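You operate a simulated robot arm through the tools that you are given. There is no shell and no other tool. Be economical: measure what you need, move in short steps, check, and stop when the job is done.

You are at the controls of a simulated robot arm. One attempt, no reset.

## Task
Heat and mains off, then wipe the drips drawer with the green pad.
Fine: push the drawer in again and put the pad back; the press's other knobs stay as they are. Where these are worked on the way, their far stop is far enough and under half their travel is too little: drawer marked drips. What is to be rubbed or washed off counts as gone when no trace of it is left.

Only the result counts: the job must be done as asked and must still hold three seconds after the hand-in. Knocking over, shifting, dropping, spilling or breaking anything else fails it.

## Robot
A 7-joint arm with a three-finger gripper on a trunk, on a base that drives. Base frame: it is fixed to the floor where the robot stands at the start and does not move with it; the origin is under the middle of the robot, x ahead of it, y to its left, z up. Lengths are in m, angles in degrees, forces in N, time in s.
With the tool pointing down near the work surface it reaches from about 0.5 to 0.94 m from the robot's upright axis, wherever it stands. Its first joint turns from -166.0 to 166.0 degrees. Places, roughly: blue knob marked minutes [1, 0, 1.3]; blue pad with pale blue band, green pad with pale  [1.75, -0.25, 0.75]; drawer marked drips [0.7, 0.4, 0.7]; grey knob marked drain [1, 0, 0.6]; orange knob marked heat [1, 0, 1.4]; switch marked mains [1.2, -0.1, 1]; teal knob marked air level [1, 0, 1.1]. Payload 2.69 kg.
The tool frame sits at the grasp point between the pads (the TCP): z along the fingers, y along the line on which they close. The tips reach 0.029 m beyond it. The gripper opens to 0.12 m. The gripper's body begins 0.078 m behind the TCP.
Orientation is that of the tool frame in the base frame, as a unit quaternion [x, y, z, w]. With the fingers straight down and closing along the base's y, the tool's x points along the base's -x, its y along +y and its z along -z.

## Interface
- The arm moves only by the tool move_arm. Its argument "motion" is a list of rows, each an object (a shift or turn left out is 0, a gripper value left out holds the last) with "rotation": the turn, a rotation vector about the tool's x, y, z in degrees, a list of three; "offset": the shift along the tool's x, y, z in m, a list of three; "grip": the closure, from 0 (fully open) to 1 (shut). In form: [{"rotation": [ax, ay, az], "offset": [x, y, z], "grip": grip}, ...]. A call has 1 to 10 rows; each row shifts and turns the commanded pose from where the row before left it, along the tool's axes as they then stand. Each row takes 0.2 s and may step no farther than 0.05 m and 8.6 degrees from the row before; otherwise, or with a gripper value out of range, the whole call is refused. Where a pose cannot be reached the arm comes as near as it can. A force on the tool above 40 N (or 10 N above the force at the start of the call, whichever is more), or a blocked arm, ends the call early, and 0.2 s more pass. The fingers move at their own pace and stop on an object; they squeeze with about 22 N. The grip force told is the motor's: it shows also when the fingers shut on nothing. Time passes only in rows, and 0.2 s behind the last, so rows that do not move let the fingers close. The reply holds the time, the measured pose of the TCP, the force on the tool along the base axes, the opening and the grip force, in the units named above and with some noise, with the torque about the TCP (base axes, N m) and any sound that the robot's microphone picked up, and new pictures: "views" is both (left out), scene, wrist or none.
- Cameras (640 x 400 px; columns grow to the right, rows downward): "scene" is now at [0.2379, 0.1968, 1.5236]; the picture's right is [0.12, -0.99, 0.00], its down [-0.37, -0.04, -0.93] and it looks along [0.92, 0.11, -0.38] (base axes); focal length 214 px, centre (320, 200). "wrist" rides on the gripper at [0.063, 0, -0.104] in the tool frame; the picture's right is [0.00, 1.00, 0.00], its down [-0.83, 0.00, -0.56] and it looks along [-0.56, 0.00, 0.83] (tool axes); focal length 275 px, centre (320, 200). There is no depth. A picture from a camera that has moved, and an enlarged one, comes with that camera's place and axes in the base frame and with its lens. The place of the scene camera against the robot may be out by one fixed shift of up to 0.025 m in any direction.
- move_column(by): slides the trunk up (or, below 0, down) by that many m; the arm and the scene camera ride with it, the base frame stays. It gives what a move gives, with no picture.
- drive_base(legs): drives the robot by 1 to 6 legs, each [ahead, left, turn to the left] in m, m and degrees, along the robot's own axes; the way and the turn of a leg run together, so that a leg with both is an arc; at most 1.5 m and 180 degrees a leg. The arm and the cameras ride along, it lands a little off, and it stops where it bumps. It gives what a move gives, and a new picture of the scene camera.
- head_to(pan, tilt): turns the head with the scene camera to pan (to the left, within 143 degrees either way) and tilt (down, from -29 to 69), counted from straight ahead of the robot. It gives what a move gives, and a new picture of the scene camera.
- close_up(camera, box): a new picture of the part [left, top, right, bottom] of that camera's present view, enlarged. It takes no simulated time.
- close_job(): hands the job in; it is judged then, once.

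Go step by step. Nothing tells you exact positions but the pictures and the camera data: compare them with the known pose of the tool, close in by small moves and look again before you grip or let go. The budget is 120 turns and 260 pictures, counting those below and the enlarged ones. Unless the task says otherwise, let go and move clear before handing in, and close with one line.

The tools are called after "Call:" by a JSON object that holds its "method" and its "body". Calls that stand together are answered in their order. move_arm: Moves the arm, as the interface text tells. Its arguments: {"type":"object","properties":{"motion":{"type":"array","items":{"type":"object","properties":{"rotation":{"type":"array","items":{"type":"number"}},"offset":{"type":"array","items":{"type":"number"}},"grip":{"type":"number"}}}},"views":{"type":"string","enum":["both","scene","wrist","none"]}},"required":["motion"]} The other tools are called the same way: move_column (by) slides the trunk up or down; drive_base (legs) drives the base; head_to (pan, tilt) turns the head that bears the scene camera; close_up (camera, box) takes an enlarged picture of a part of a camera's view; close_job () hands the job in.

At the start:

```text
time: 0.0
position: [0.4099, 0.3006, 1.518]
orientation: [-0.001, 1.0, 0.001, 0.002]
ft_force: [-0.1, 0.3, 0.9]
torque: [0.02, -0.04, 0.03]
width: 0.1199
grasp_force: 0.0
trunk travel left (down, up): [-0.477, 0.109]
robot x, y, heading: [0.0017, -0.001, -0.1]
head pan, tilt: [6.9, 22.0]
```

scene: 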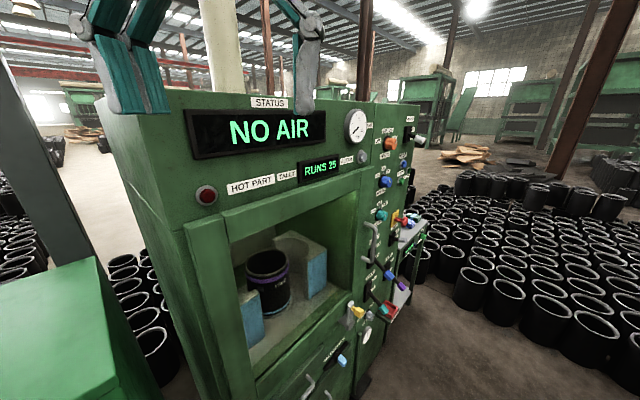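
wrist: 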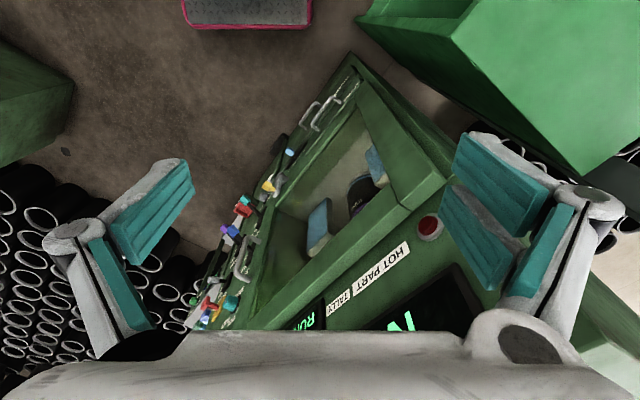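

I see a green press ahead with a control panel on its right part, seen at a slant, and a side shelf with pads beyond. I'll enlarge the panel to read the labels.

Call:
{"method": "close_up", "body": {"camera": "scene", "box": [340, 100, 440, 200]}}

Call:
{"method": "close_up", "body": {"camera": "scene", "box": [340, 200, 440, 300]}}

Call:
{"method": "close_up", "body": {"camera": "scene", "box": [240, 280, 400, 400]}}

```text
4.00 times, centred on (390, 150) of scene
camera zoom: at [0.2379, 0.1968, 1.5236], right [0.12, -0.99, 0.0], down [-0.37, -0.04, -0.93], along [0.92, 0.11, -0.38], focal length 858 px, centre (40, 400)
```

zoom: 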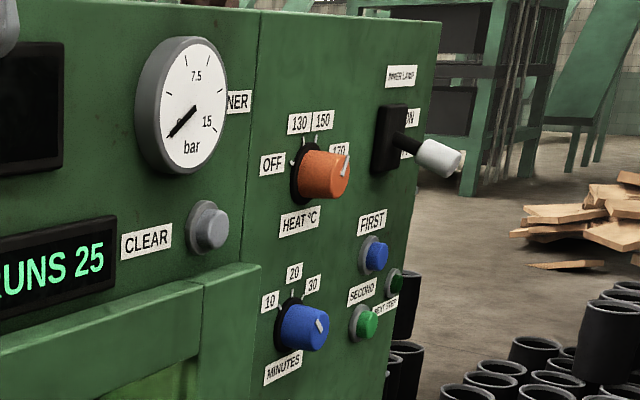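

```text
4.00 times, centred on (390, 250) of scene
camera zoom: at [0.2379, 0.1968, 1.5236], right [0.12, -0.99, 0.0], down [-0.37, -0.04, -0.93], along [0.92, 0.11, -0.38], focal length 858 px, centre (40, 0)
```

zoom: 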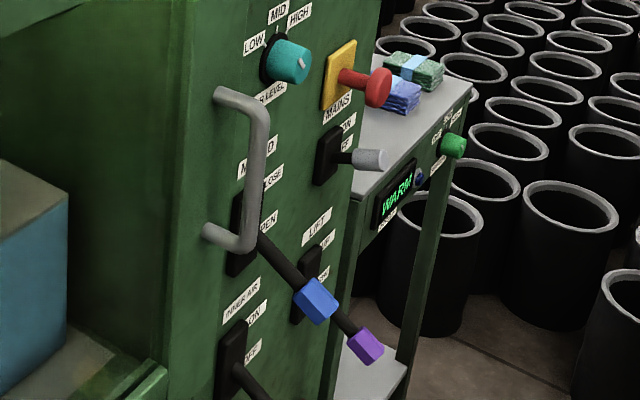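

```text
3.33 times, centred on (320, 340) of scene
camera zoom: at [0.2379, 0.1968, 1.5236], right [0.12, -0.99, 0.0], down [-0.37, -0.04, -0.93], along [0.92, 0.11, -0.38], focal length 715 px, centre (320, -267)
```

zoom: 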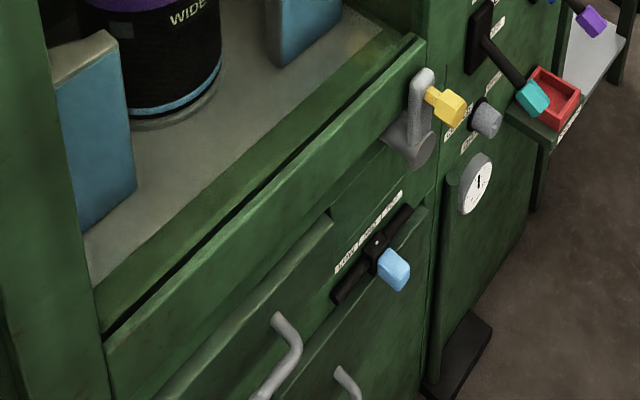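

The press front runs diagonally, roughly along (0.73, -0.68), facing the robot's right. I'll drive round to face the panel squarely, staying a bit away first.

Call:
{"method": "drive_base", "body": {"legs": [[0, -0.55, 0], [0, 0, 47], [0.1, -0.38, 0]]}}

Call:
{"method": "head_to", "body": {"pan": 0, "tilt": 25}}

```text
time: 7.3
position: [0.4136, -0.2268, 1.5186]
orientation: [-0.398, 0.917, 0.002, 0.001]
ft_force: [0.1, -1.1, 0.8]
torque: [-0.04, -0.02, 0.02]
width: 0.1199
grasp_force: 0.1
trunk travel left (down, up): [-0.477, 0.109]
robot x, y, heading: [0.3529, -0.7324, 46.8]
head pan, tilt: [6.9, 22.0]
camera scene: at [0.3681, -0.4241, 1.5236], right [0.81, -0.59, 0.0], down [-0.22, -0.3, -0.93], along [0.55, 0.75, -0.38], focal length 214 px, centre (320, 200)
```

scene: 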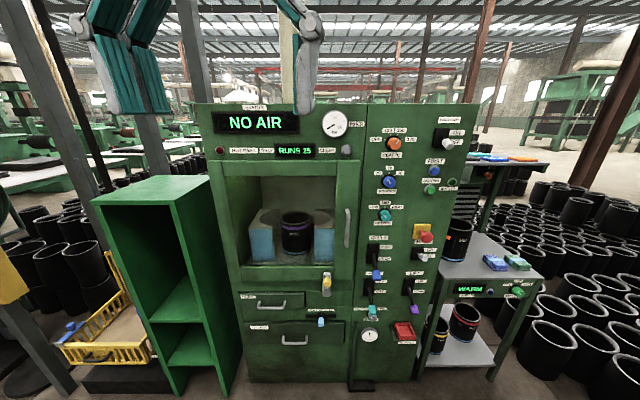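

```text
time: 8.0
position: [0.4138, -0.2283, 1.5182]
orientation: [-0.398, 0.918, 0.002, 0.0]
ft_force: [0.5, -0.4, 0.2]
torque: [0.01, 0.0, 0.04]
width: 0.1198
grasp_force: 0.1
trunk travel left (down, up): [-0.477, 0.109]
robot x, y, heading: [0.3514, -0.734, 47.1]
head pan, tilt: [0.0, 25.0]
camera scene: at [0.3762, -0.4317, 1.5189], right [0.73, -0.68, 0.0], down [-0.29, -0.31, -0.91], along [0.62, 0.66, -0.42], focal length 214 px, centre (320, 200)
```

scene: 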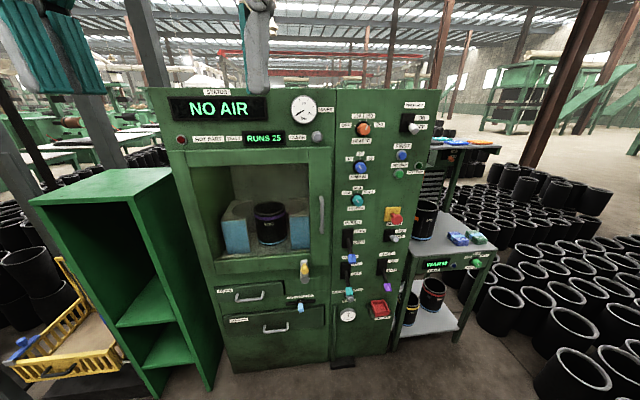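

A clear frontal view: knob column, switches, two drawers lower left, cart with pads on the right. I'll enlarge these parts.

Call:
{"method": "close_up", "body": {"camera": "scene", "box": [330, 90, 450, 190]}}

Call:
{"method": "close_up", "body": {"camera": "scene", "box": [330, 180, 420, 330]}}

Call:
{"method": "close_up", "body": {"camera": "scene", "box": [200, 250, 330, 350]}}

Call:
{"method": "close_up", "body": {"camera": "scene", "box": [400, 200, 510, 300]}}

```text
4.00 times, centred on (390, 140) of scene
camera zoom: at [0.3762, -0.4317, 1.5189], right [0.73, -0.68, 0.0], down [-0.29, -0.31, -0.91], along [0.62, 0.66, -0.42], focal length 858 px, centre (40, 440)
```

zoom: 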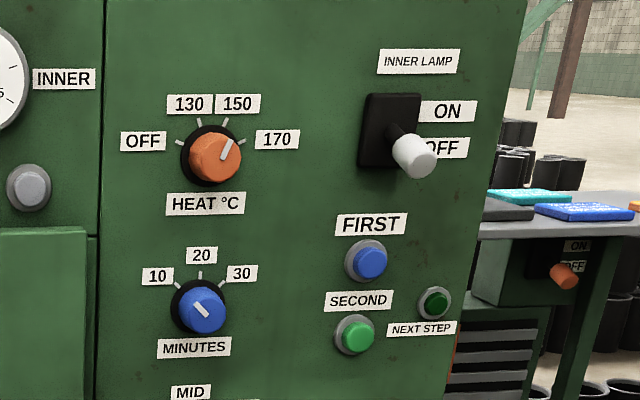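

```text
2.67 times, centred on (375, 255) of scene
camera zoom: at [0.3762, -0.4317, 1.5189], right [0.73, -0.68, 0.0], down [-0.29, -0.31, -0.91], along [0.62, 0.66, -0.42], focal length 572 px, centre (173, 53)
```

zoom: 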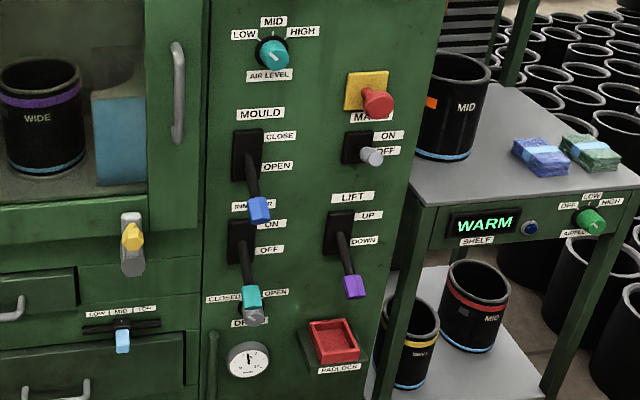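

```text
4.00 times, centred on (265, 300) of scene
camera zoom: at [0.3762, -0.4317, 1.5189], right [0.73, -0.68, 0.0], down [-0.29, -0.31, -0.91], along [0.62, 0.66, -0.42], focal length 858 px, centre (540, -200)
```

zoom: 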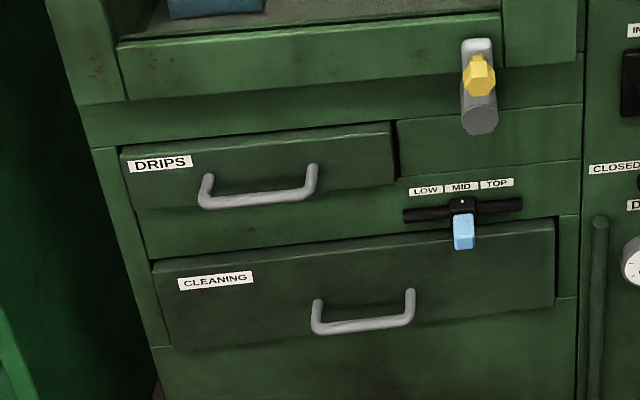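

```text
4.00 times, centred on (455, 250) of scene
camera zoom: at [0.3762, -0.4317, 1.5189], right [0.73, -0.68, 0.0], down [-0.29, -0.31, -0.91], along [0.62, 0.66, -0.42], focal length 858 px, centre (-220, 0)
```

zoom: 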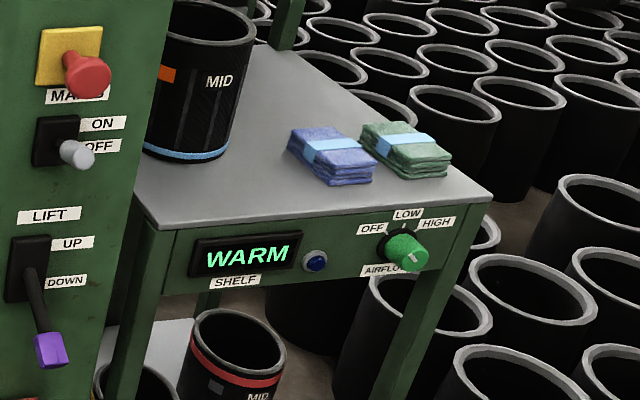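

Heat points at 150, the mains lever sits by ON/OFF, and the drips drawer is on the left. The press face seems about 8° further left, so I'll turn square to it and move in a bit.

Call:
{"method": "drive_base", "body": {"legs": [[0, 0, 7.6], [0.2, -0.08, 0]]}}

Call:
{"method": "move_arm", "body": {"motion": [{"rotation": [0, -8.5, 0], "offset": [-0.02, -0.03, 0.0]}, {"rotation": [0, -8.5, 0], "offset": [-0.02, -0.03, 0.0]}, {"rotation": [0, -8.5, 0], "offset": [-0.02, -0.03, 0.0]}, {"rotation": [0, -8.5, 0], "offset": [-0.02, -0.03, 0.0]}, {"rotation": [0, -8.5, 0], "offset": [-0.02, -0.03, 0.0]}, {"rotation": [0, -8.5, 0], "offset": [0.01, -0.03, 0.02]}], "views": "both"}}

```text
time: 10.3
position: [0.5321, -0.1067, 1.5186]
orientation: [-0.457, 0.89, 0.002, 0.0]
ft_force: [0.6, -0.5, 0.7]
torque: [0.0, -0.04, 0.04]
width: 0.1201
grasp_force: 0.1
trunk travel left (down, up): [-0.477, 0.109]
robot x, y, heading: [0.5368, -0.6132, 54.5]
head pan, tilt: [0.0, 25.0]
camera scene: at [0.5211, -0.3132, 1.5189], right [0.81, -0.58, 0.0], down [-0.25, -0.34, -0.91], along [0.53, 0.74, -0.42], focal length 214 px, centre (320, 200)
```

scene: 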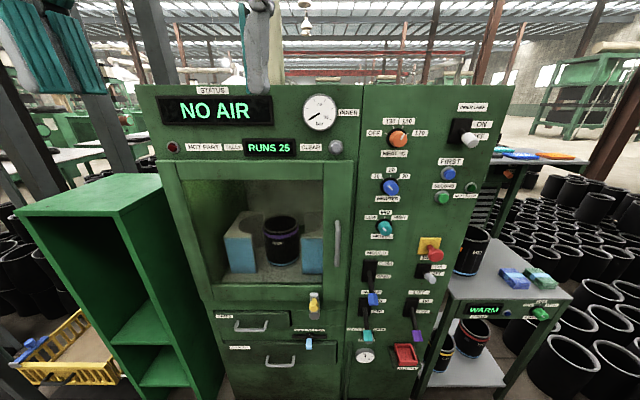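

```text
time: 11.7
position: [0.7363, -0.1307, 1.5242]
orientation: [-0.412, 0.803, 0.197, 0.384]
ft_force: [0.6, 0.5, -0.1]
torque: [-0.01, 0.0, -0.03]
width: 0.1199
grasp_force: 0.1
trunk travel left (down, up): [-0.477, 0.109]
robot x, y, heading: [0.5358, -0.614, 54.7]
head pan, tilt: [0.0, 25.0]
camera scene: at [0.5211, -0.3127, 1.5187], right [0.81, -0.58, 0.0], down [-0.25, -0.34, -0.91], along [0.53, 0.74, -0.42], focal length 214 px, centre (320, 200)
camera wrist: at [0.6658, -0.2286, 1.5389], right [-0.81, 0.58, 0.0], down [0.05, 0.07, 1.0], along [0.58, 0.81, -0.09], focal length 275 px, centre (320, 200)
```

scene: 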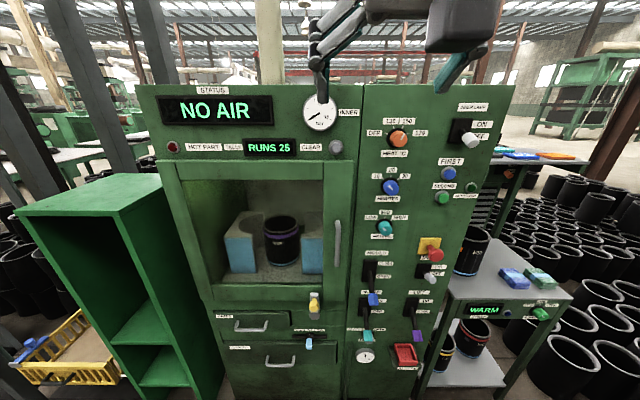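
wrist: 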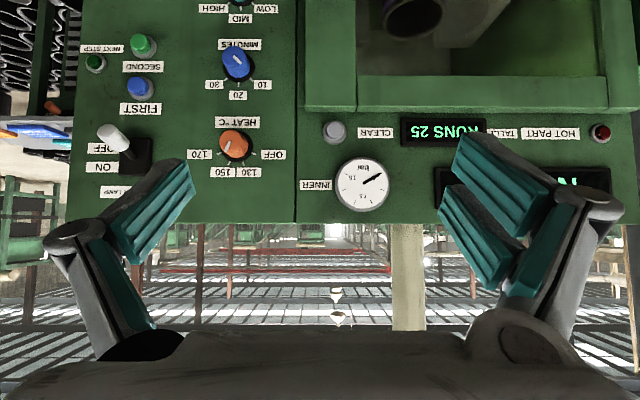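

The panel is square to the robot now and the heat knob sits to the lower right of the tool. I'll finish turning the tool to point straight ahead and line up before the heat knob.

Call:
{"method": "move_arm", "body": {"motion": [{"rotation": [0, -7.8, 0], "offset": [0.0, -0.028, 0.0]}, {"rotation": [0, -7.8, 0], "offset": [0.0, -0.028, 0.0]}, {"rotation": [0, -7.8, 0], "offset": [0.0, -0.028, 0.0]}, {"rotation": [0, -7.8, 0], "offset": [0.0, -0.028, 0.0]}, {"rotation": [0, -7.8, 0], "offset": [0.03, -0.028, 0]}, {"offset": [0.04, 0, 0]}, {"offset": [0.04, 0, 0]}], "views": "wrist"}}

```text
time: 13.3
position: [0.8512, -0.2144, 1.4636]
orientation: [-0.321, 0.629, 0.325, 0.629]
ft_force: [0.4, -0.4, 0.1]
torque: [0.01, 0.0, -0.01]
width: 0.1202
grasp_force: 0.1
out of reach, approached as far as the arm can: row 6, 7
trunk travel left (down, up): [-0.477, 0.109]
robot x, y, heading: [0.5387, -0.6164, 54.5]
head pan, tilt: [0.0, 25.0]
camera wrist: at [0.7898, -0.298, 1.3987], right [-0.81, 0.58, 0.0], down [-0.33, -0.45, 0.83], along [0.48, 0.68, 0.56], focal length 275 px, centre (320, 200)
```

wrist: 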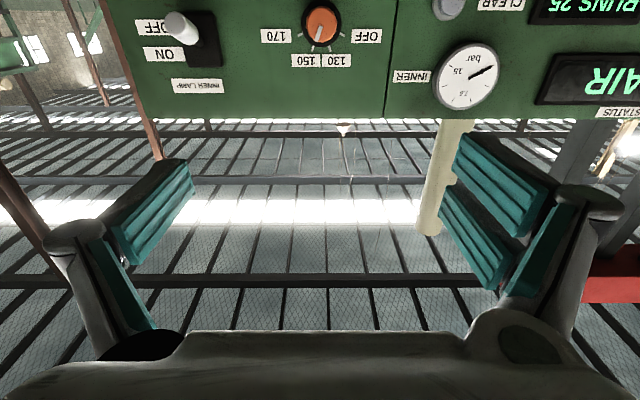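

The heat knob is at about z 1.41, straight ahead of the tool laterally. I'll move forward first, then lower to its height.

Call:
{"method": "move_arm", "body": {"motion": [{"offset": [0, 0, 0.05]}, {"offset": [0, 0, 0.05]}, {"offset": [0, 0, 0.05]}], "views": "none"}}

```text
time: 14.1
position: [0.9361, -0.0898, 1.4637]
orientation: [-0.322, 0.629, 0.324, 0.629]
ft_force: [-0.6, -0.7, 1.1]
torque: [-0.06, 0.05, 0.0]
width: 0.12
grasp_force: 0.1
trunk travel left (down, up): [-0.477, 0.109]
robot x, y, heading: [0.5367, -0.6124, 54.4]
head pan, tilt: [0.0, 25.0]
```

Forward works; now lower to the knob height and look.

Call:
{"method": "move_arm", "body": {"motion": [{"offset": [0.028, 0, 0]}, {"offset": [0.028, 0, 0]}], "views": "both"}}

```text
time: 14.7
position: [0.9375, -0.0914, 1.4056]
orientation: [-0.321, 0.629, 0.323, 0.63]
ft_force: [-0.1, 0.0, -0.1]
torque: [-0.01, 0.05, 0.01]
width: 0.1199
grasp_force: 0.0
trunk travel left (down, up): [-0.477, 0.109]
robot x, y, heading: [0.5385, -0.6135, 54.4]
head pan, tilt: [0.0, 25.0]
camera scene: at [0.5211, -0.3133, 1.5189], right [0.81, -0.58, 0.0], down [-0.25, -0.34, -0.91], along [0.53, 0.74, -0.42], focal length 214 px, centre (320, 200)
camera wrist: at [0.8769, -0.1752, 1.3412], right [-0.81, 0.58, 0.0], down [-0.33, -0.45, 0.83], along [0.48, 0.68, 0.56], focal length 275 px, centre (320, 200)
```

scene: 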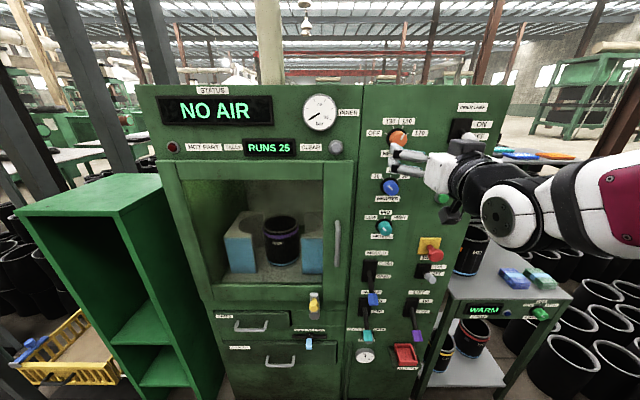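
wrist: 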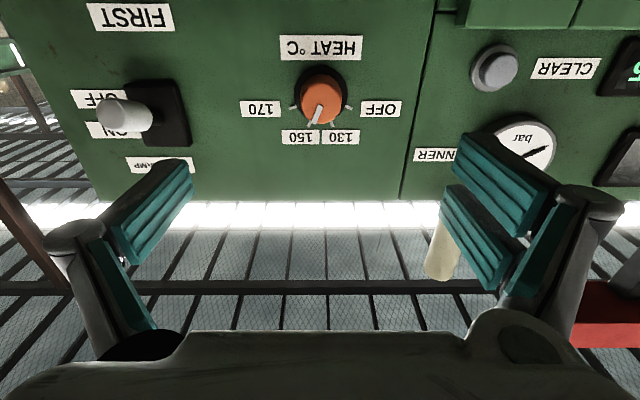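

The knob front is about 0.15 m ahead, well centred. I narrow the fingers a little and go forward to just before gripping.

Call:
{"method": "move_arm", "body": {"motion": [{"offset": [0, 0.002, 0.035], "grip": 0.4}, {"offset": [0, 0, 0.035]}, {"offset": [0, 0, 0.035]}], "views": "wrist"}}

```text
time: 15.5
position: [0.997, -0.0031, 1.4081]
orientation: [-0.322, 0.628, 0.324, 0.629]
ft_force: [0.5, -0.3, 0.1]
torque: [-0.05, 0.06, -0.02]
width: 0.0717
grasp_force: 0.1
trunk travel left (down, up): [-0.477, 0.109]
robot x, y, heading: [0.5378, -0.6134, 54.3]
head pan, tilt: [0.0, 25.0]
camera wrist: at [0.9361, -0.0884, 1.3436], right [-0.81, 0.58, 0.0], down [-0.33, -0.45, 0.83], along [0.48, 0.68, 0.56], focal length 275 px, centre (320, 200)
```

wrist: 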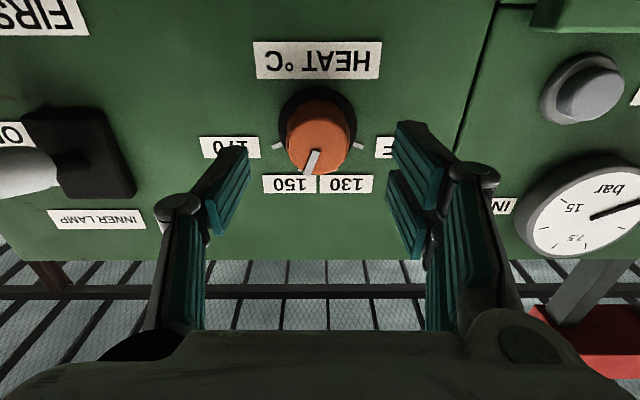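

The knob is centred between the fingers. I go 0.035 m further and close on it.

Call:
{"method": "move_arm", "body": {"motion": [{"offset": [0, 0.001, 0.035]}, {"grip": 1}, {}, {}], "views": "wrist"}}

```text
time: 16.5
position: [1.0177, 0.0251, 1.4057]
orientation: [-0.322, 0.629, 0.324, 0.629]
ft_force: [5.7, -5.8, -2.6]
torque: [-0.42, 0.35, -0.53]
width: 0.0386
grasp_force: 45.0
trunk travel left (down, up): [-0.477, 0.109]
robot x, y, heading: [0.5373, -0.6132, 54.4]
head pan, tilt: [0.0, 25.0]
camera wrist: at [0.957, -0.061, 1.3416], right [-0.81, 0.58, 0.0], down [-0.33, -0.45, 0.83], along [0.48, 0.67, 0.56], focal length 275 px, centre (320, 200)
```

wrist: 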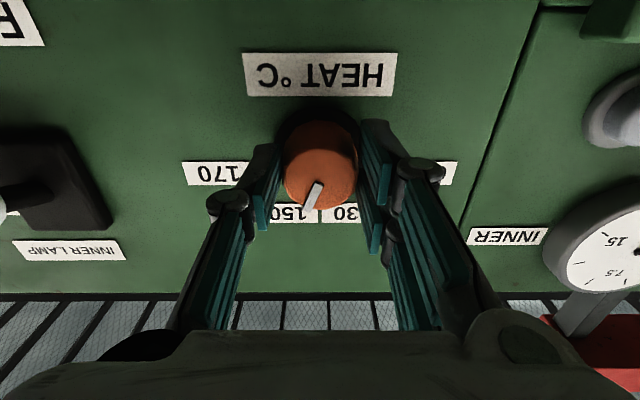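

The knob is gripped. I turn it counter-clockwise toward OFF.

Call:
{"method": "move_arm", "body": {"motion": [{"rotation": [0, 0, -8.5]}, {"rotation": [0, 0, -8.5]}, {"rotation": [0, 0, -8.5]}, {"rotation": [0, 0, -8.5]}, {"rotation": [0, 0, -8.5]}, {"rotation": [0, 0, -8.5]}], "views": "wrist"}}

```text
time: 17.9
position: [1.0206, 0.0222, 1.4062]
orientation: [-0.559, 0.43, 0.019, 0.709]
ft_force: [27.8, -11.0, 8.2]
torque: [0.52, -0.22, -0.4]
width: 0.0389
grasp_force: 45.0
trunk travel left (down, up): [-0.477, 0.109]
robot x, y, heading: [0.5372, -0.6161, 54.6]
head pan, tilt: [0.0, 25.0]
camera wrist: at [0.9987, -0.0911, 1.366], right [-0.51, 0.37, -0.78], down [-0.85, -0.07, 0.52], along [0.14, 0.93, 0.35], focal length 275 px, centre (320, 200)
```

wrist: 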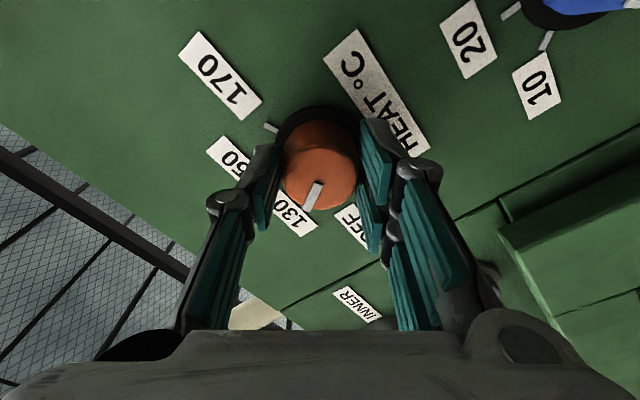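

The pointer has passed 130. I relieve the side force and keep turning to OFF.

Call:
{"method": "move_arm", "body": {"motion": [{"offset": [0.003, -0.0025, 0], "rotation": [0, 0, -7]}, {"rotation": [0, 0, -8.5]}, {"rotation": [0, 0, -8.5]}, {"rotation": [0, 0, -8.5]}, {"rotation": [0, 0, -8.5]}, {"rotation": [0, 0, -8.5]}], "views": "wrist"}}

```text
time: 19.3
position: [1.0173, 0.023, 1.4095]
orientation: [0.687, -0.151, 0.277, -0.655]
ft_force: [7.1, -8.8, 26.9]
torque: [0.83, 0.04, 0.19]
width: 0.0383
grasp_force: 45.2
trunk travel left (down, up): [-0.477, 0.109]
robot x, y, heading: [0.5382, -0.6179, 54.4]
head pan, tilt: [0.0, 25.0]
camera wrist: at [1.0079, -0.0981, 1.4192], right [0.16, -0.1, -0.98], down [-0.99, 0.02, -0.16], along [0.04, 0.99, -0.1], focal length 275 px, centre (320, 200)
```

wrist: 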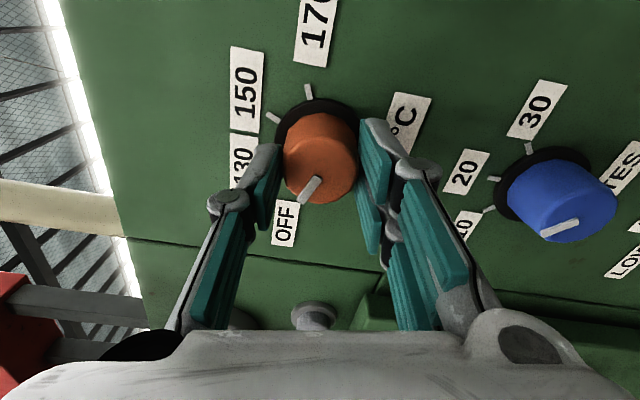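

The pointer looks about at OFF. I let go, back off and look.

Call:
{"method": "move_arm", "body": {"motion": [{"grip": 0.5}, {}, {"offset": [0, 0, -0.04]}, {"offset": [0, 0, -0.04]}], "views": "wrist"}}

Call:
{"method": "close_up", "body": {"camera": "wrist", "box": [220, 60, 420, 185]}}

```text
time: 20.3
position: [0.9737, -0.0437, 1.4062]
orientation: [0.69, -0.154, 0.277, -0.651]
ft_force: [0.3, -0.4, -0.8]
torque: [0.07, -0.01, 0.02]
width: 0.06
grasp_force: 0.1
trunk travel left (down, up): [-0.477, 0.109]
robot x, y, heading: [0.5365, -0.6108, 54.2]
head pan, tilt: [0.0, 25.0]
camera wrist: at [0.9624, -0.1653, 1.417], right [0.15, -0.11, -0.98], down [-0.99, 0.02, -0.15], along [0.04, 0.99, -0.1], focal length 275 px, centre (320, 200)
```

wrist: 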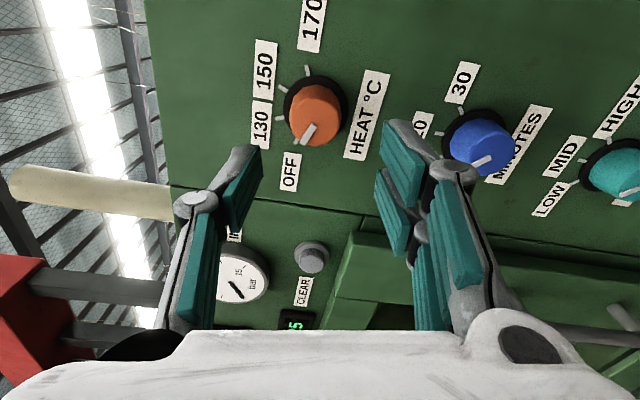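

```text
3.20 times, centred on (320, 122) of wrist
camera zoom: at [0.9624, -0.1653, 1.417], right [0.15, -0.11, -0.98], down [-0.99, 0.02, -0.15], along [0.04, 0.99, -0.1], focal length 881 px, centre (320, 448)
```

zoom: 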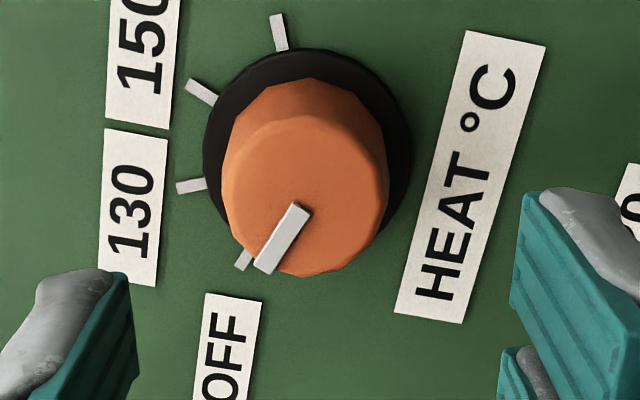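

The heat pointer lines up with OFF. I back off further, roll the tool back, and take a look at the mains switch.

Call:
{"method": "move_arm", "body": {"motion": [{"offset": [0, 0, -0.04]}, {"offset": [0, 0, -0.04]}, {"rotation": [0, 0, 8.5]}, {"rotation": [0, 0, 8.5]}, {"rotation": [0, 0, 8.5]}, {"rotation": [0, 0, 8.5]}, {"rotation": [0, 0, 8.5]}, {"rotation": [0, 0, 8.5]}, {"rotation": [0, 0, 8.5]}, {"rotation": [0, 0, 8.5]}], "views": "none"}}

Call:
{"method": "move_arm", "body": {"motion": [{"rotation": [0, 0, 8.5]}, {"rotation": [0, 0, 8.5]}, {"rotation": [0, 0, 8.5]}, {"rotation": [0, 0, 4]}], "views": "both"}}

Call:
{"method": "close_up", "body": {"camera": "scene", "box": [360, 100, 480, 200]}}

Call:
{"method": "close_up", "body": {"camera": "scene", "box": [380, 210, 480, 290]}}

```text
time: 22.5
position: [0.9264, -0.1054, 1.4057]
orientation: [-0.484, 0.514, 0.137, 0.695]
ft_force: [-0.1, 0.0, -0.7]
torque: [0.01, -0.01, -0.05]
width: 0.06
grasp_force: 0.0
trunk travel left (down, up): [-0.477, 0.109]
robot x, y, heading: [0.5358, -0.6125, 54.5]
head pan, tilt: [0.0, 25.0]
```

```text
time: 23.5
position: [0.9269, -0.107, 1.4063]
orientation: [-0.337, 0.621, 0.309, 0.637]
ft_force: [-0.1, 0.5, 0.2]
torque: [0.02, -0.01, -0.01]
width: 0.06
grasp_force: 0.1
trunk travel left (down, up): [-0.477, 0.109]
robot x, y, heading: [0.5355, -0.6126, 54.1]
head pan, tilt: [0.0, 25.0]
camera scene: at [0.5212, -0.3131, 1.5188], right [0.81, -0.58, 0.0], down [-0.25, -0.34, -0.91], along [0.53, 0.74, -0.42], focal length 214 px, centre (320, 200)
camera wrist: at [0.8691, -0.1941, 1.3418], right [-0.81, 0.58, -0.05], down [-0.36, -0.43, 0.83], along [0.46, 0.69, 0.56], focal length 275 px, centre (320, 200)
```

scene: 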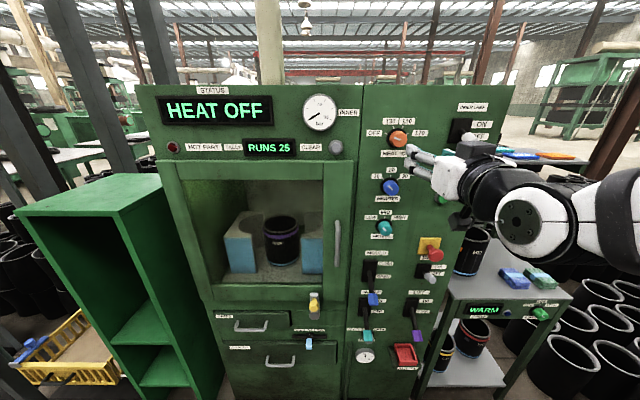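
wrist: 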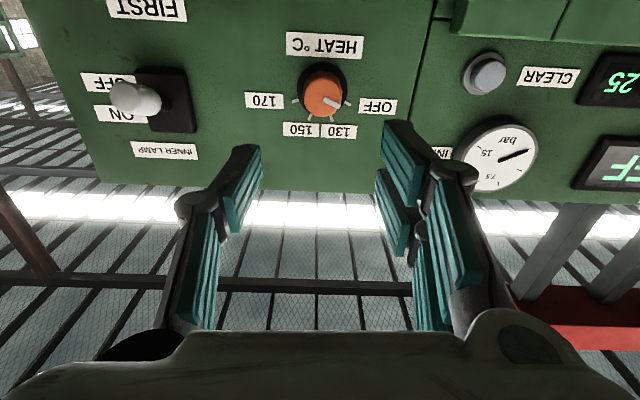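

```text
4.00 times, centred on (420, 150) of scene
camera zoom: at [0.5212, -0.3131, 1.5188], right [0.81, -0.58, 0.0], down [-0.25, -0.34, -0.91], along [0.53, 0.74, -0.42], focal length 858 px, centre (-80, 400)
```

zoom: 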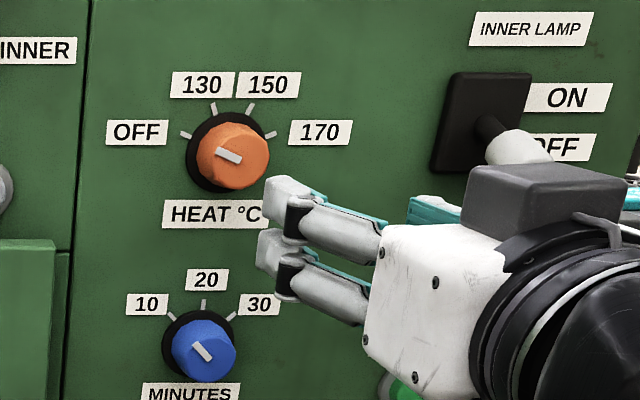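

```text
5.00 times, centred on (430, 250) of scene
camera zoom: at [0.5212, -0.3131, 1.5188], right [0.81, -0.58, 0.0], down [-0.25, -0.34, -0.91], along [0.53, 0.74, -0.42], focal length 1072 px, centre (-230, -50)
```

zoom: 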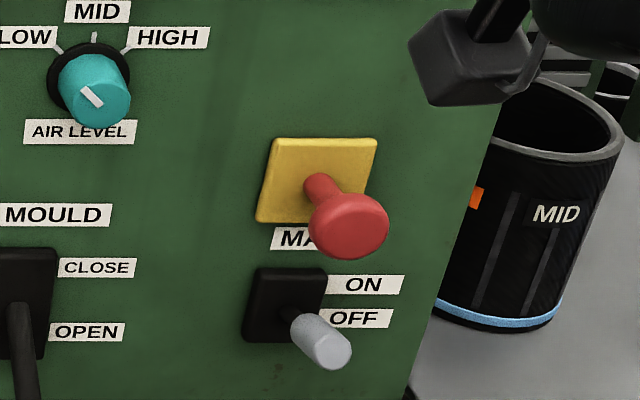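

The display says HEAT OFF. Now lower the trunk to mains height and look there.

Call:
{"method": "move_column", "body": {"by": -0.4}}

Call:
{"method": "move_arm", "body": {"motion": [{"offset": [0, -0.045, 0], "rotation": [0, 0, 2.5]}, {"offset": [0, -0.045, 0]}, {"offset": [0, -0.045, 0]}, {"offset": [0, -0.04, 0]}], "views": "both"}}

```text
time: 27.3
position: [1.0121, 0.0108, 1.0071]
orientation: [-0.339, 0.621, 0.307, 0.637]
ft_force: [0.6, 1.5, 0.3]
torque: [-0.02, -0.02, 0.01]
width: 0.0599
grasp_force: 0.1
trunk travel left (down, up): [-0.077, 0.509]
robot x, y, heading: [0.5391, -0.615, 54.4]
head pan, tilt: [0.0, 25.0]
```

```text
time: 28.3
position: [1.152, -0.0903, 1.0078]
orientation: [-0.326, 0.628, 0.322, 0.629]
ft_force: [0.6, 0.9, 0.8]
torque: [0.0, 0.0, 0.01]
width: 0.0599
grasp_force: 0.1
trunk travel left (down, up): [-0.077, 0.509]
robot x, y, heading: [0.539, -0.616, 54.6]
head pan, tilt: [0.0, 25.0]
camera scene: at [0.61, -0.1886, 1.1183], right [0.81, -0.58, 0.0], down [-0.25, -0.34, -0.91], along [0.53, 0.74, -0.42], focal length 214 px, centre (320, 200)
camera wrist: at [1.092, -0.1756, 0.9445], right [-0.81, 0.58, -0.01], down [-0.33, -0.45, 0.83], along [0.48, 0.68, 0.55], focal length 275 px, centre (320, 200)
```

scene: 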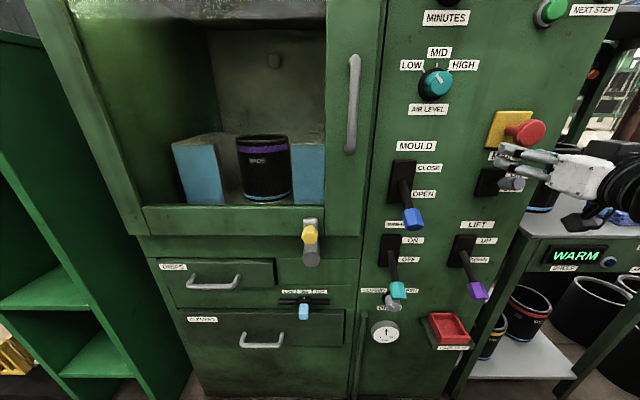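
wrist: 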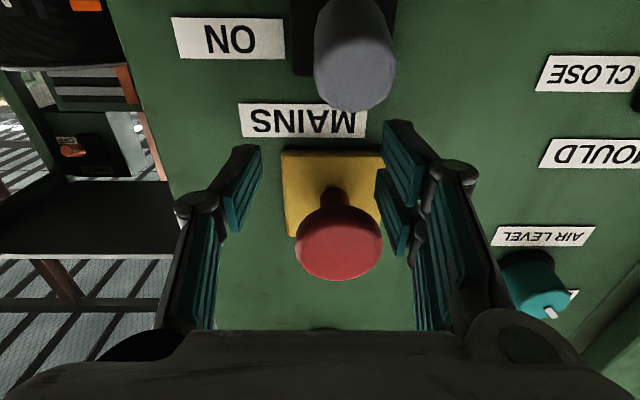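

Lowering the trunk also carries the arm forward; the fingers are now around the red button. I back straight off.

Call:
{"method": "move_arm", "body": {"motion": [{"offset": [0, 0, -0.03]}, {"offset": [0, 0, -0.04]}, {"offset": [0, 0, -0.04]}], "views": "both"}}

```text
time: 29.1
position: [1.0893, -0.1798, 1.0091]
orientation: [-0.327, 0.628, 0.322, 0.629]
ft_force: [0.0, -0.4, 0.2]
torque: [0.0, 0.0, 0.01]
width: 0.0598
grasp_force: 0.0
trunk travel left (down, up): [-0.077, 0.509]
robot x, y, heading: [0.5387, -0.6162, 54.3]
head pan, tilt: [0.0, 25.0]
camera scene: at [0.6103, -0.1886, 1.1183], right [0.81, -0.58, 0.0], down [-0.25, -0.34, -0.91], along [0.53, 0.74, -0.42], focal length 214 px, centre (320, 200)
camera wrist: at [1.0292, -0.266, 0.9455], right [-0.81, 0.58, -0.01], down [-0.33, -0.45, 0.83], along [0.48, 0.68, 0.55], focal length 275 px, centre (320, 200)
```

scene: 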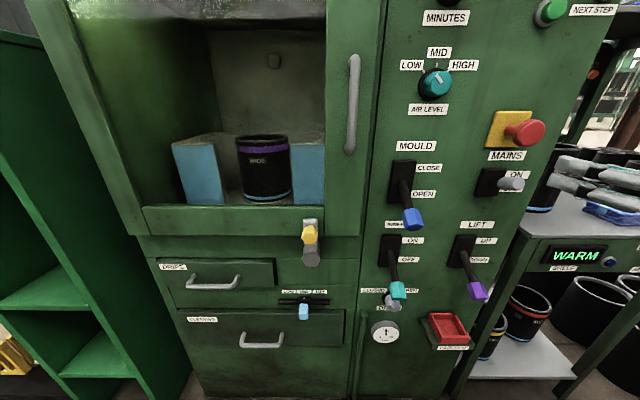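
wrist: 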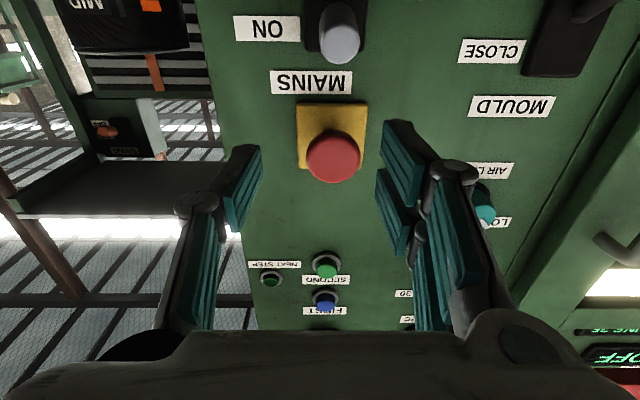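

Triangulating, the mains lever tip is at about e 0.975, z 0.96, pointing up (ON), and the red button's underside is near z 1.03. I'll shut the fingers and slip them between, above the lever.

Call:
{"method": "move_arm", "body": {"motion": [{"offset": [0.01, 0.012, 0], "grip": 1}, {}, {"offset": [0, 0, 0.045]}], "views": "both"}}

Call:
{"method": "close_up", "body": {"camera": "scene", "box": [450, 80, 610, 240]}}

```text
time: 29.9
position: [1.1067, -0.1379, 1.0003]
orientation: [-0.324, 0.628, 0.321, 0.63]
ft_force: [0.2, -0.6, 0.3]
torque: [-0.04, 0.0, -0.02]
width: 0.0002
grasp_force: 22.3
trunk travel left (down, up): [-0.077, 0.509]
robot x, y, heading: [0.5368, -0.6124, 54.5]
head pan, tilt: [0.0, 25.0]
camera scene: at [0.6104, -0.189, 1.1184], right [0.81, -0.58, 0.0], down [-0.25, -0.34, -0.91], along [0.53, 0.74, -0.42], focal length 214 px, centre (320, 200)
camera wrist: at [1.0466, -0.2241, 0.9355], right [-0.81, 0.58, -0.01], down [-0.33, -0.45, 0.83], along [0.48, 0.68, 0.56], focal length 275 px, centre (320, 200)
```

scene: 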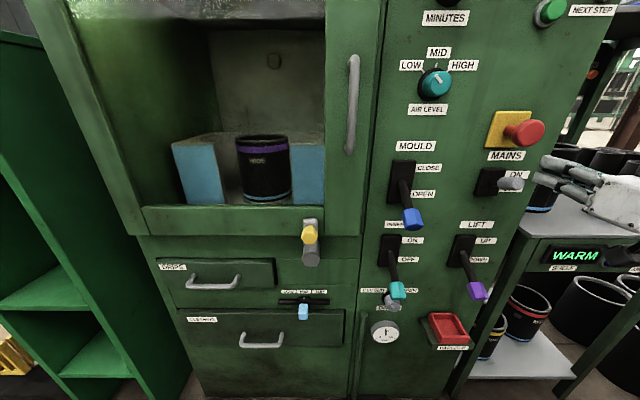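
wrist: 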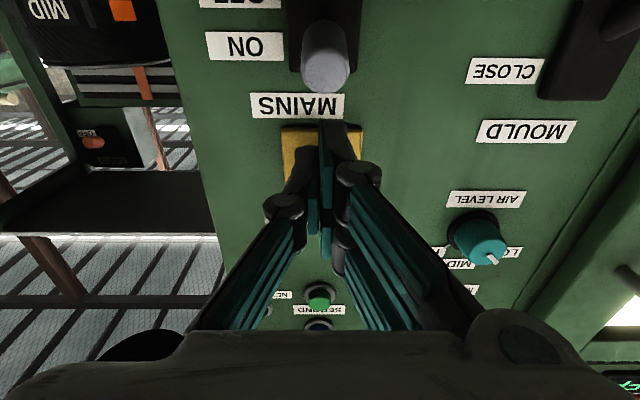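

```text
2.50 times, centred on (530, 160) of scene
camera zoom: at [0.6104, -0.189, 1.1184], right [0.81, -0.58, 0.0], down [-0.25, -0.34, -0.91], along [0.53, 0.74, -0.42], focal length 536 px, centre (-205, 300)
```

zoom: 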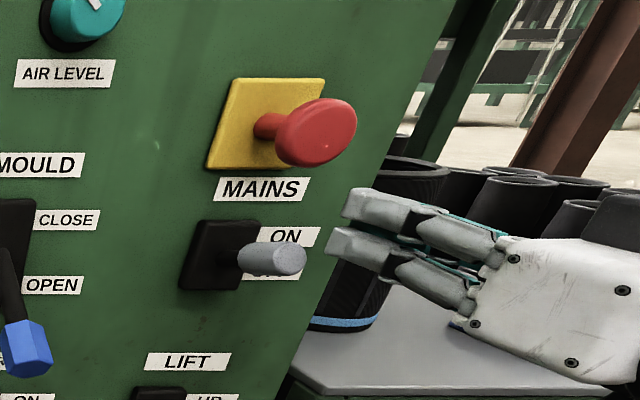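

The gap looks right: fingertips level with the space between button and lever. Forward 0.045 m, then down in steps.

Call:
{"method": "move_arm", "body": {"motion": [{"offset": [0, 0, 0.025]}, {"offset": [0, 0, 0.022]}], "views": "both"}}

Call:
{"method": "close_up", "body": {"camera": "scene", "box": [450, 80, 610, 240]}}

```text
time: 30.5
position: [1.1339, -0.1001, 0.9997]
orientation: [-0.323, 0.629, 0.32, 0.63]
ft_force: [0.1, 0.4, -0.5]
torque: [-0.01, 0.01, 0.01]
width: 0.0001
grasp_force: 22.3
trunk travel left (down, up): [-0.077, 0.509]
robot x, y, heading: [0.5388, -0.6177, 54.4]
head pan, tilt: [0.0, 25.0]
camera scene: at [0.6104, -0.1888, 1.1184], right [0.81, -0.58, 0.0], down [-0.25, -0.34, -0.91], along [0.53, 0.74, -0.42], focal length 214 px, centre (320, 200)
camera wrist: at [1.0732, -0.1852, 0.9346], right [-0.81, 0.58, -0.01], down [-0.33, -0.45, 0.83], along [0.48, 0.68, 0.56], focal length 275 px, centre (320, 200)
```

scene: 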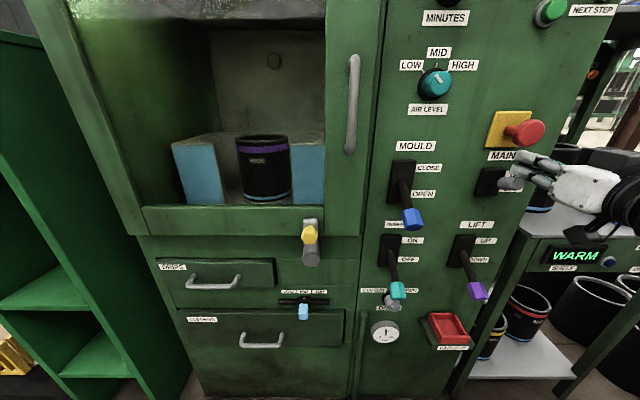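
wrist: 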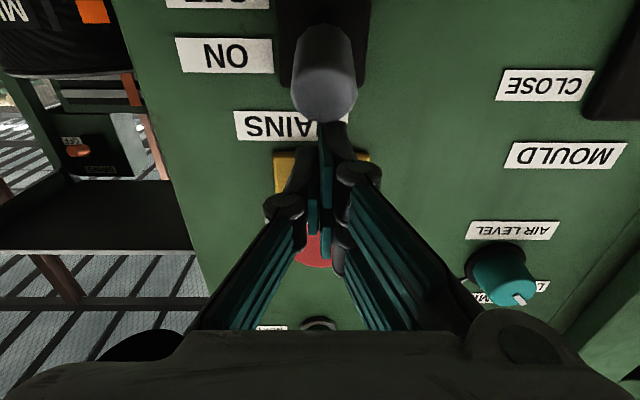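

```text
2.50 times, centred on (530, 160) of scene
camera zoom: at [0.6104, -0.1888, 1.1184], right [0.81, -0.58, 0.0], down [-0.25, -0.34, -0.91], along [0.53, 0.74, -0.42], focal length 536 px, centre (-205, 300)
```

zoom: 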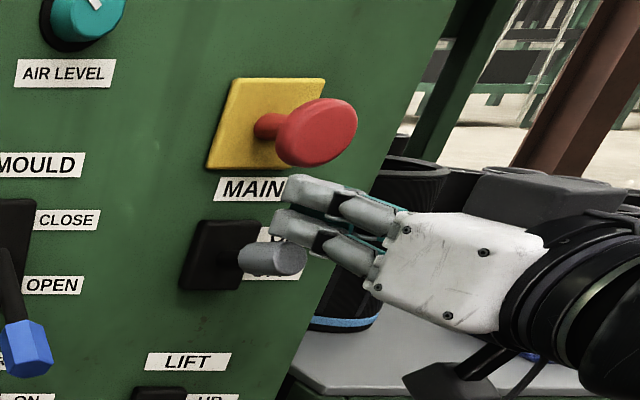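

Fingertips are above the lever end. Now push down.

Call:
{"method": "move_arm", "body": {"motion": [{"offset": [0.015, 0, 0.004]}, {"offset": [0.015, 0, 0.004]}, {"offset": [0.015, 0, 0]}, {"offset": [0.012, 0, 0]}], "views": "both"}}

Call:
{"method": "close_up", "body": {"camera": "scene", "box": [450, 80, 610, 240]}}

```text
time: 31.4
position: [1.1393, -0.093, 0.9627]
orientation: [-0.322, 0.619, 0.324, 0.639]
ft_force: [0.5, 1.1, 9.8]
torque: [0.22, -0.13, 0.05]
width: 0.0
grasp_force: 21.6
trunk travel left (down, up): [-0.077, 0.509]
robot x, y, heading: [0.536, -0.6156, 54.1]
head pan, tilt: [0.0, 25.0]
heard: click
stopped in row 4: the force on the tool passed its limit at 51 N (the readings are from after the stop); the commanded pose is now the measured one
camera scene: at [0.6101, -0.189, 1.1184], right [0.81, -0.58, 0.0], down [-0.25, -0.34, -0.91], along [0.53, 0.74, -0.42], focal length 214 px, centre (320, 200)
camera wrist: at [1.0816, -0.1771, 0.8956], right [-0.81, 0.58, -0.02], down [-0.35, -0.46, 0.82], along [0.47, 0.67, 0.58], focal length 275 px, centre (320, 200)
```

scene: 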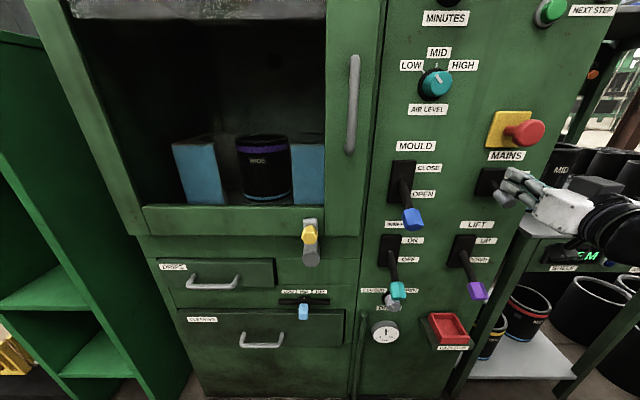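
wrist: 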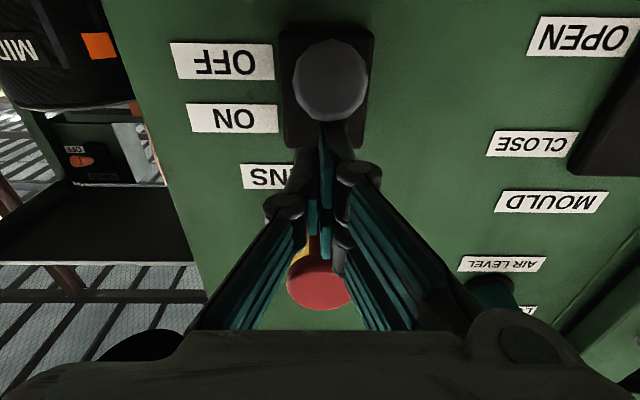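

```text
2.50 times, centred on (530, 160) of scene
camera zoom: at [0.6101, -0.189, 1.1184], right [0.81, -0.58, 0.0], down [-0.25, -0.34, -0.91], along [0.53, 0.74, -0.42], focal length 536 px, centre (-205, 300)
```

zoom: 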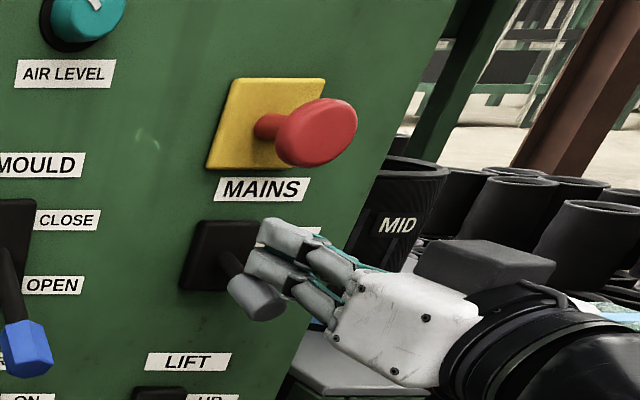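

Click heard and the inner lamp went dark: mains is off. I retreat straight back, then check the display.

Call:
{"method": "move_arm", "body": {"motion": [{"offset": [0, 0, -0.03]}, {"offset": [0, 0, -0.04]}, {"offset": [0, 0, -0.04]}, {"offset": [0, 0, -0.04]}], "views": "none"}}

Call:
{"method": "drive_base", "body": {"legs": [[-0.08, 0, 0], [0, 0.42, 0]]}}

```text
time: 32.4
position: [1.0756, -0.2248, 0.9811]
orientation: [-0.323, 0.62, 0.324, 0.637]
ft_force: [-1.0, -0.6, -1.1]
torque: [0.03, 0.01, 0.01]
width: 0.0
grasp_force: 21.6
out of reach, approached as far as the arm can: row 2, 3, 4
trunk travel left (down, up): [-0.077, 0.509]
robot x, y, heading: [0.5359, -0.617, 54.5]
head pan, tilt: [0.0, 25.0]
```

```text
time: 35.7
position: [0.6856, -0.0432, 0.9803]
orientation: [-0.321, 0.621, 0.322, 0.639]
ft_force: [-0.1, -0.1, 0.0]
torque: [-0.02, 0.04, 0.0]
width: 0.0
grasp_force: 21.4
trunk travel left (down, up): [-0.077, 0.509]
robot x, y, heading: [0.1473, -0.4297, 54.0]
head pan, tilt: [0.0, 25.0]
camera scene: at [0.2204, -0.0054, 1.1184], right [0.81, -0.59, 0.0], down [-0.25, -0.34, -0.91], along [0.53, 0.73, -0.42], focal length 214 px, centre (320, 200)
```

scene: 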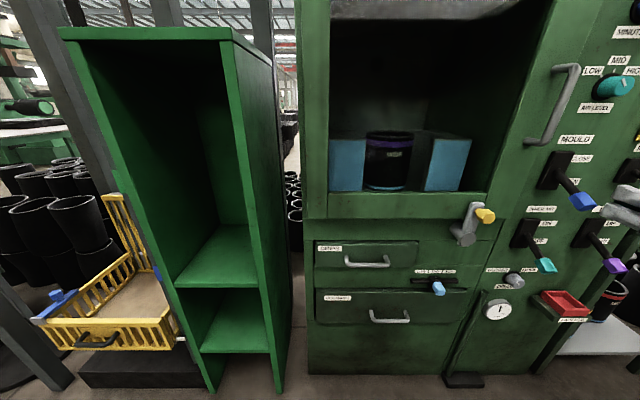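

Moved left; the drips handle is at about e 0.32, z 0.69. I bring the tool over there, staying away from the levers.

Call:
{"method": "move_arm", "body": {"motion": [{"offset": [0, 0.045, 0.01], "grip": 0.4}, {"offset": [0.02, 0.045, 0.01]}, {"offset": [0.02, 0.045, 0.01]}, {"offset": [0.02, 0.045, 0.01]}, {"offset": [0.02, 0.04, 0]}, {"offset": [0.02, 0.04, 0]}, {"offset": [0.04, 0, 0]}, {"offset": [0.04, 0, 0]}, {"offset": [0.04, 0, 0]}], "views": "none"}}

Call:
{"method": "move_arm", "body": {"motion": [{"offset": [0.03, 0, 0], "rotation": [0, 0, -8.5]}, {"offset": [0.03, 0, 0], "rotation": [0, 0, -8.5]}, {"rotation": [0, 0, -8.5]}, {"rotation": [0, 0, -8.5]}, {"rotation": [0, 0, -8.5]}, {"rotation": [0, 0, -8.5]}, {"rotation": [0, 0, -8.5]}, {"rotation": [0, 0, -8.5]}, {"rotation": [0, 0, -8.5]}, {"rotation": [0, 0, -8.5]}], "views": "both"}}

```text
refused: row 2 steps farther than a row can; nothing moved
```

```text
time: 37.9
position: [0.7132, -0.0576, 0.9397]
orientation: [-0.658, 0.24, -0.193, 0.688]
ft_force: [-0.3, -0.6, 1.3]
torque: [-0.01, 0.01, 0.0]
width: 0.0
grasp_force: 21.7
out of reach, approached as far as the arm can: row 1, 2
trunk travel left (down, up): [-0.077, 0.509]
robot x, y, heading: [0.148, -0.4285, 54.0]
head pan, tilt: [0.0, 25.0]
camera scene: at [0.2204, -0.0054, 1.1184], right [0.81, -0.59, 0.0], down [-0.25, -0.34, -0.91], along [0.53, 0.73, -0.42], focal length 214 px, centre (320, 200)
camera wrist: at [0.7031, -0.179, 0.9325], right [-0.05, 0.06, -1.0], down [-1.0, 0.03, 0.05], along [0.03, 1.0, 0.06], focal length 275 px, centre (320, 200)
```

scene: 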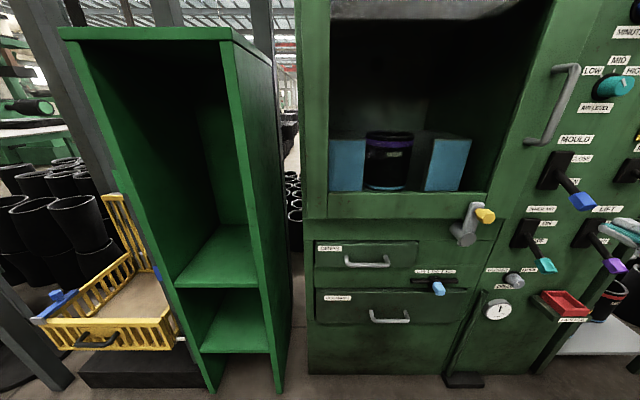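
wrist: 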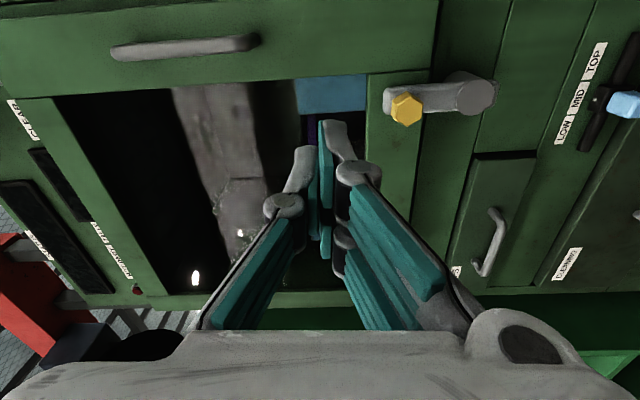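

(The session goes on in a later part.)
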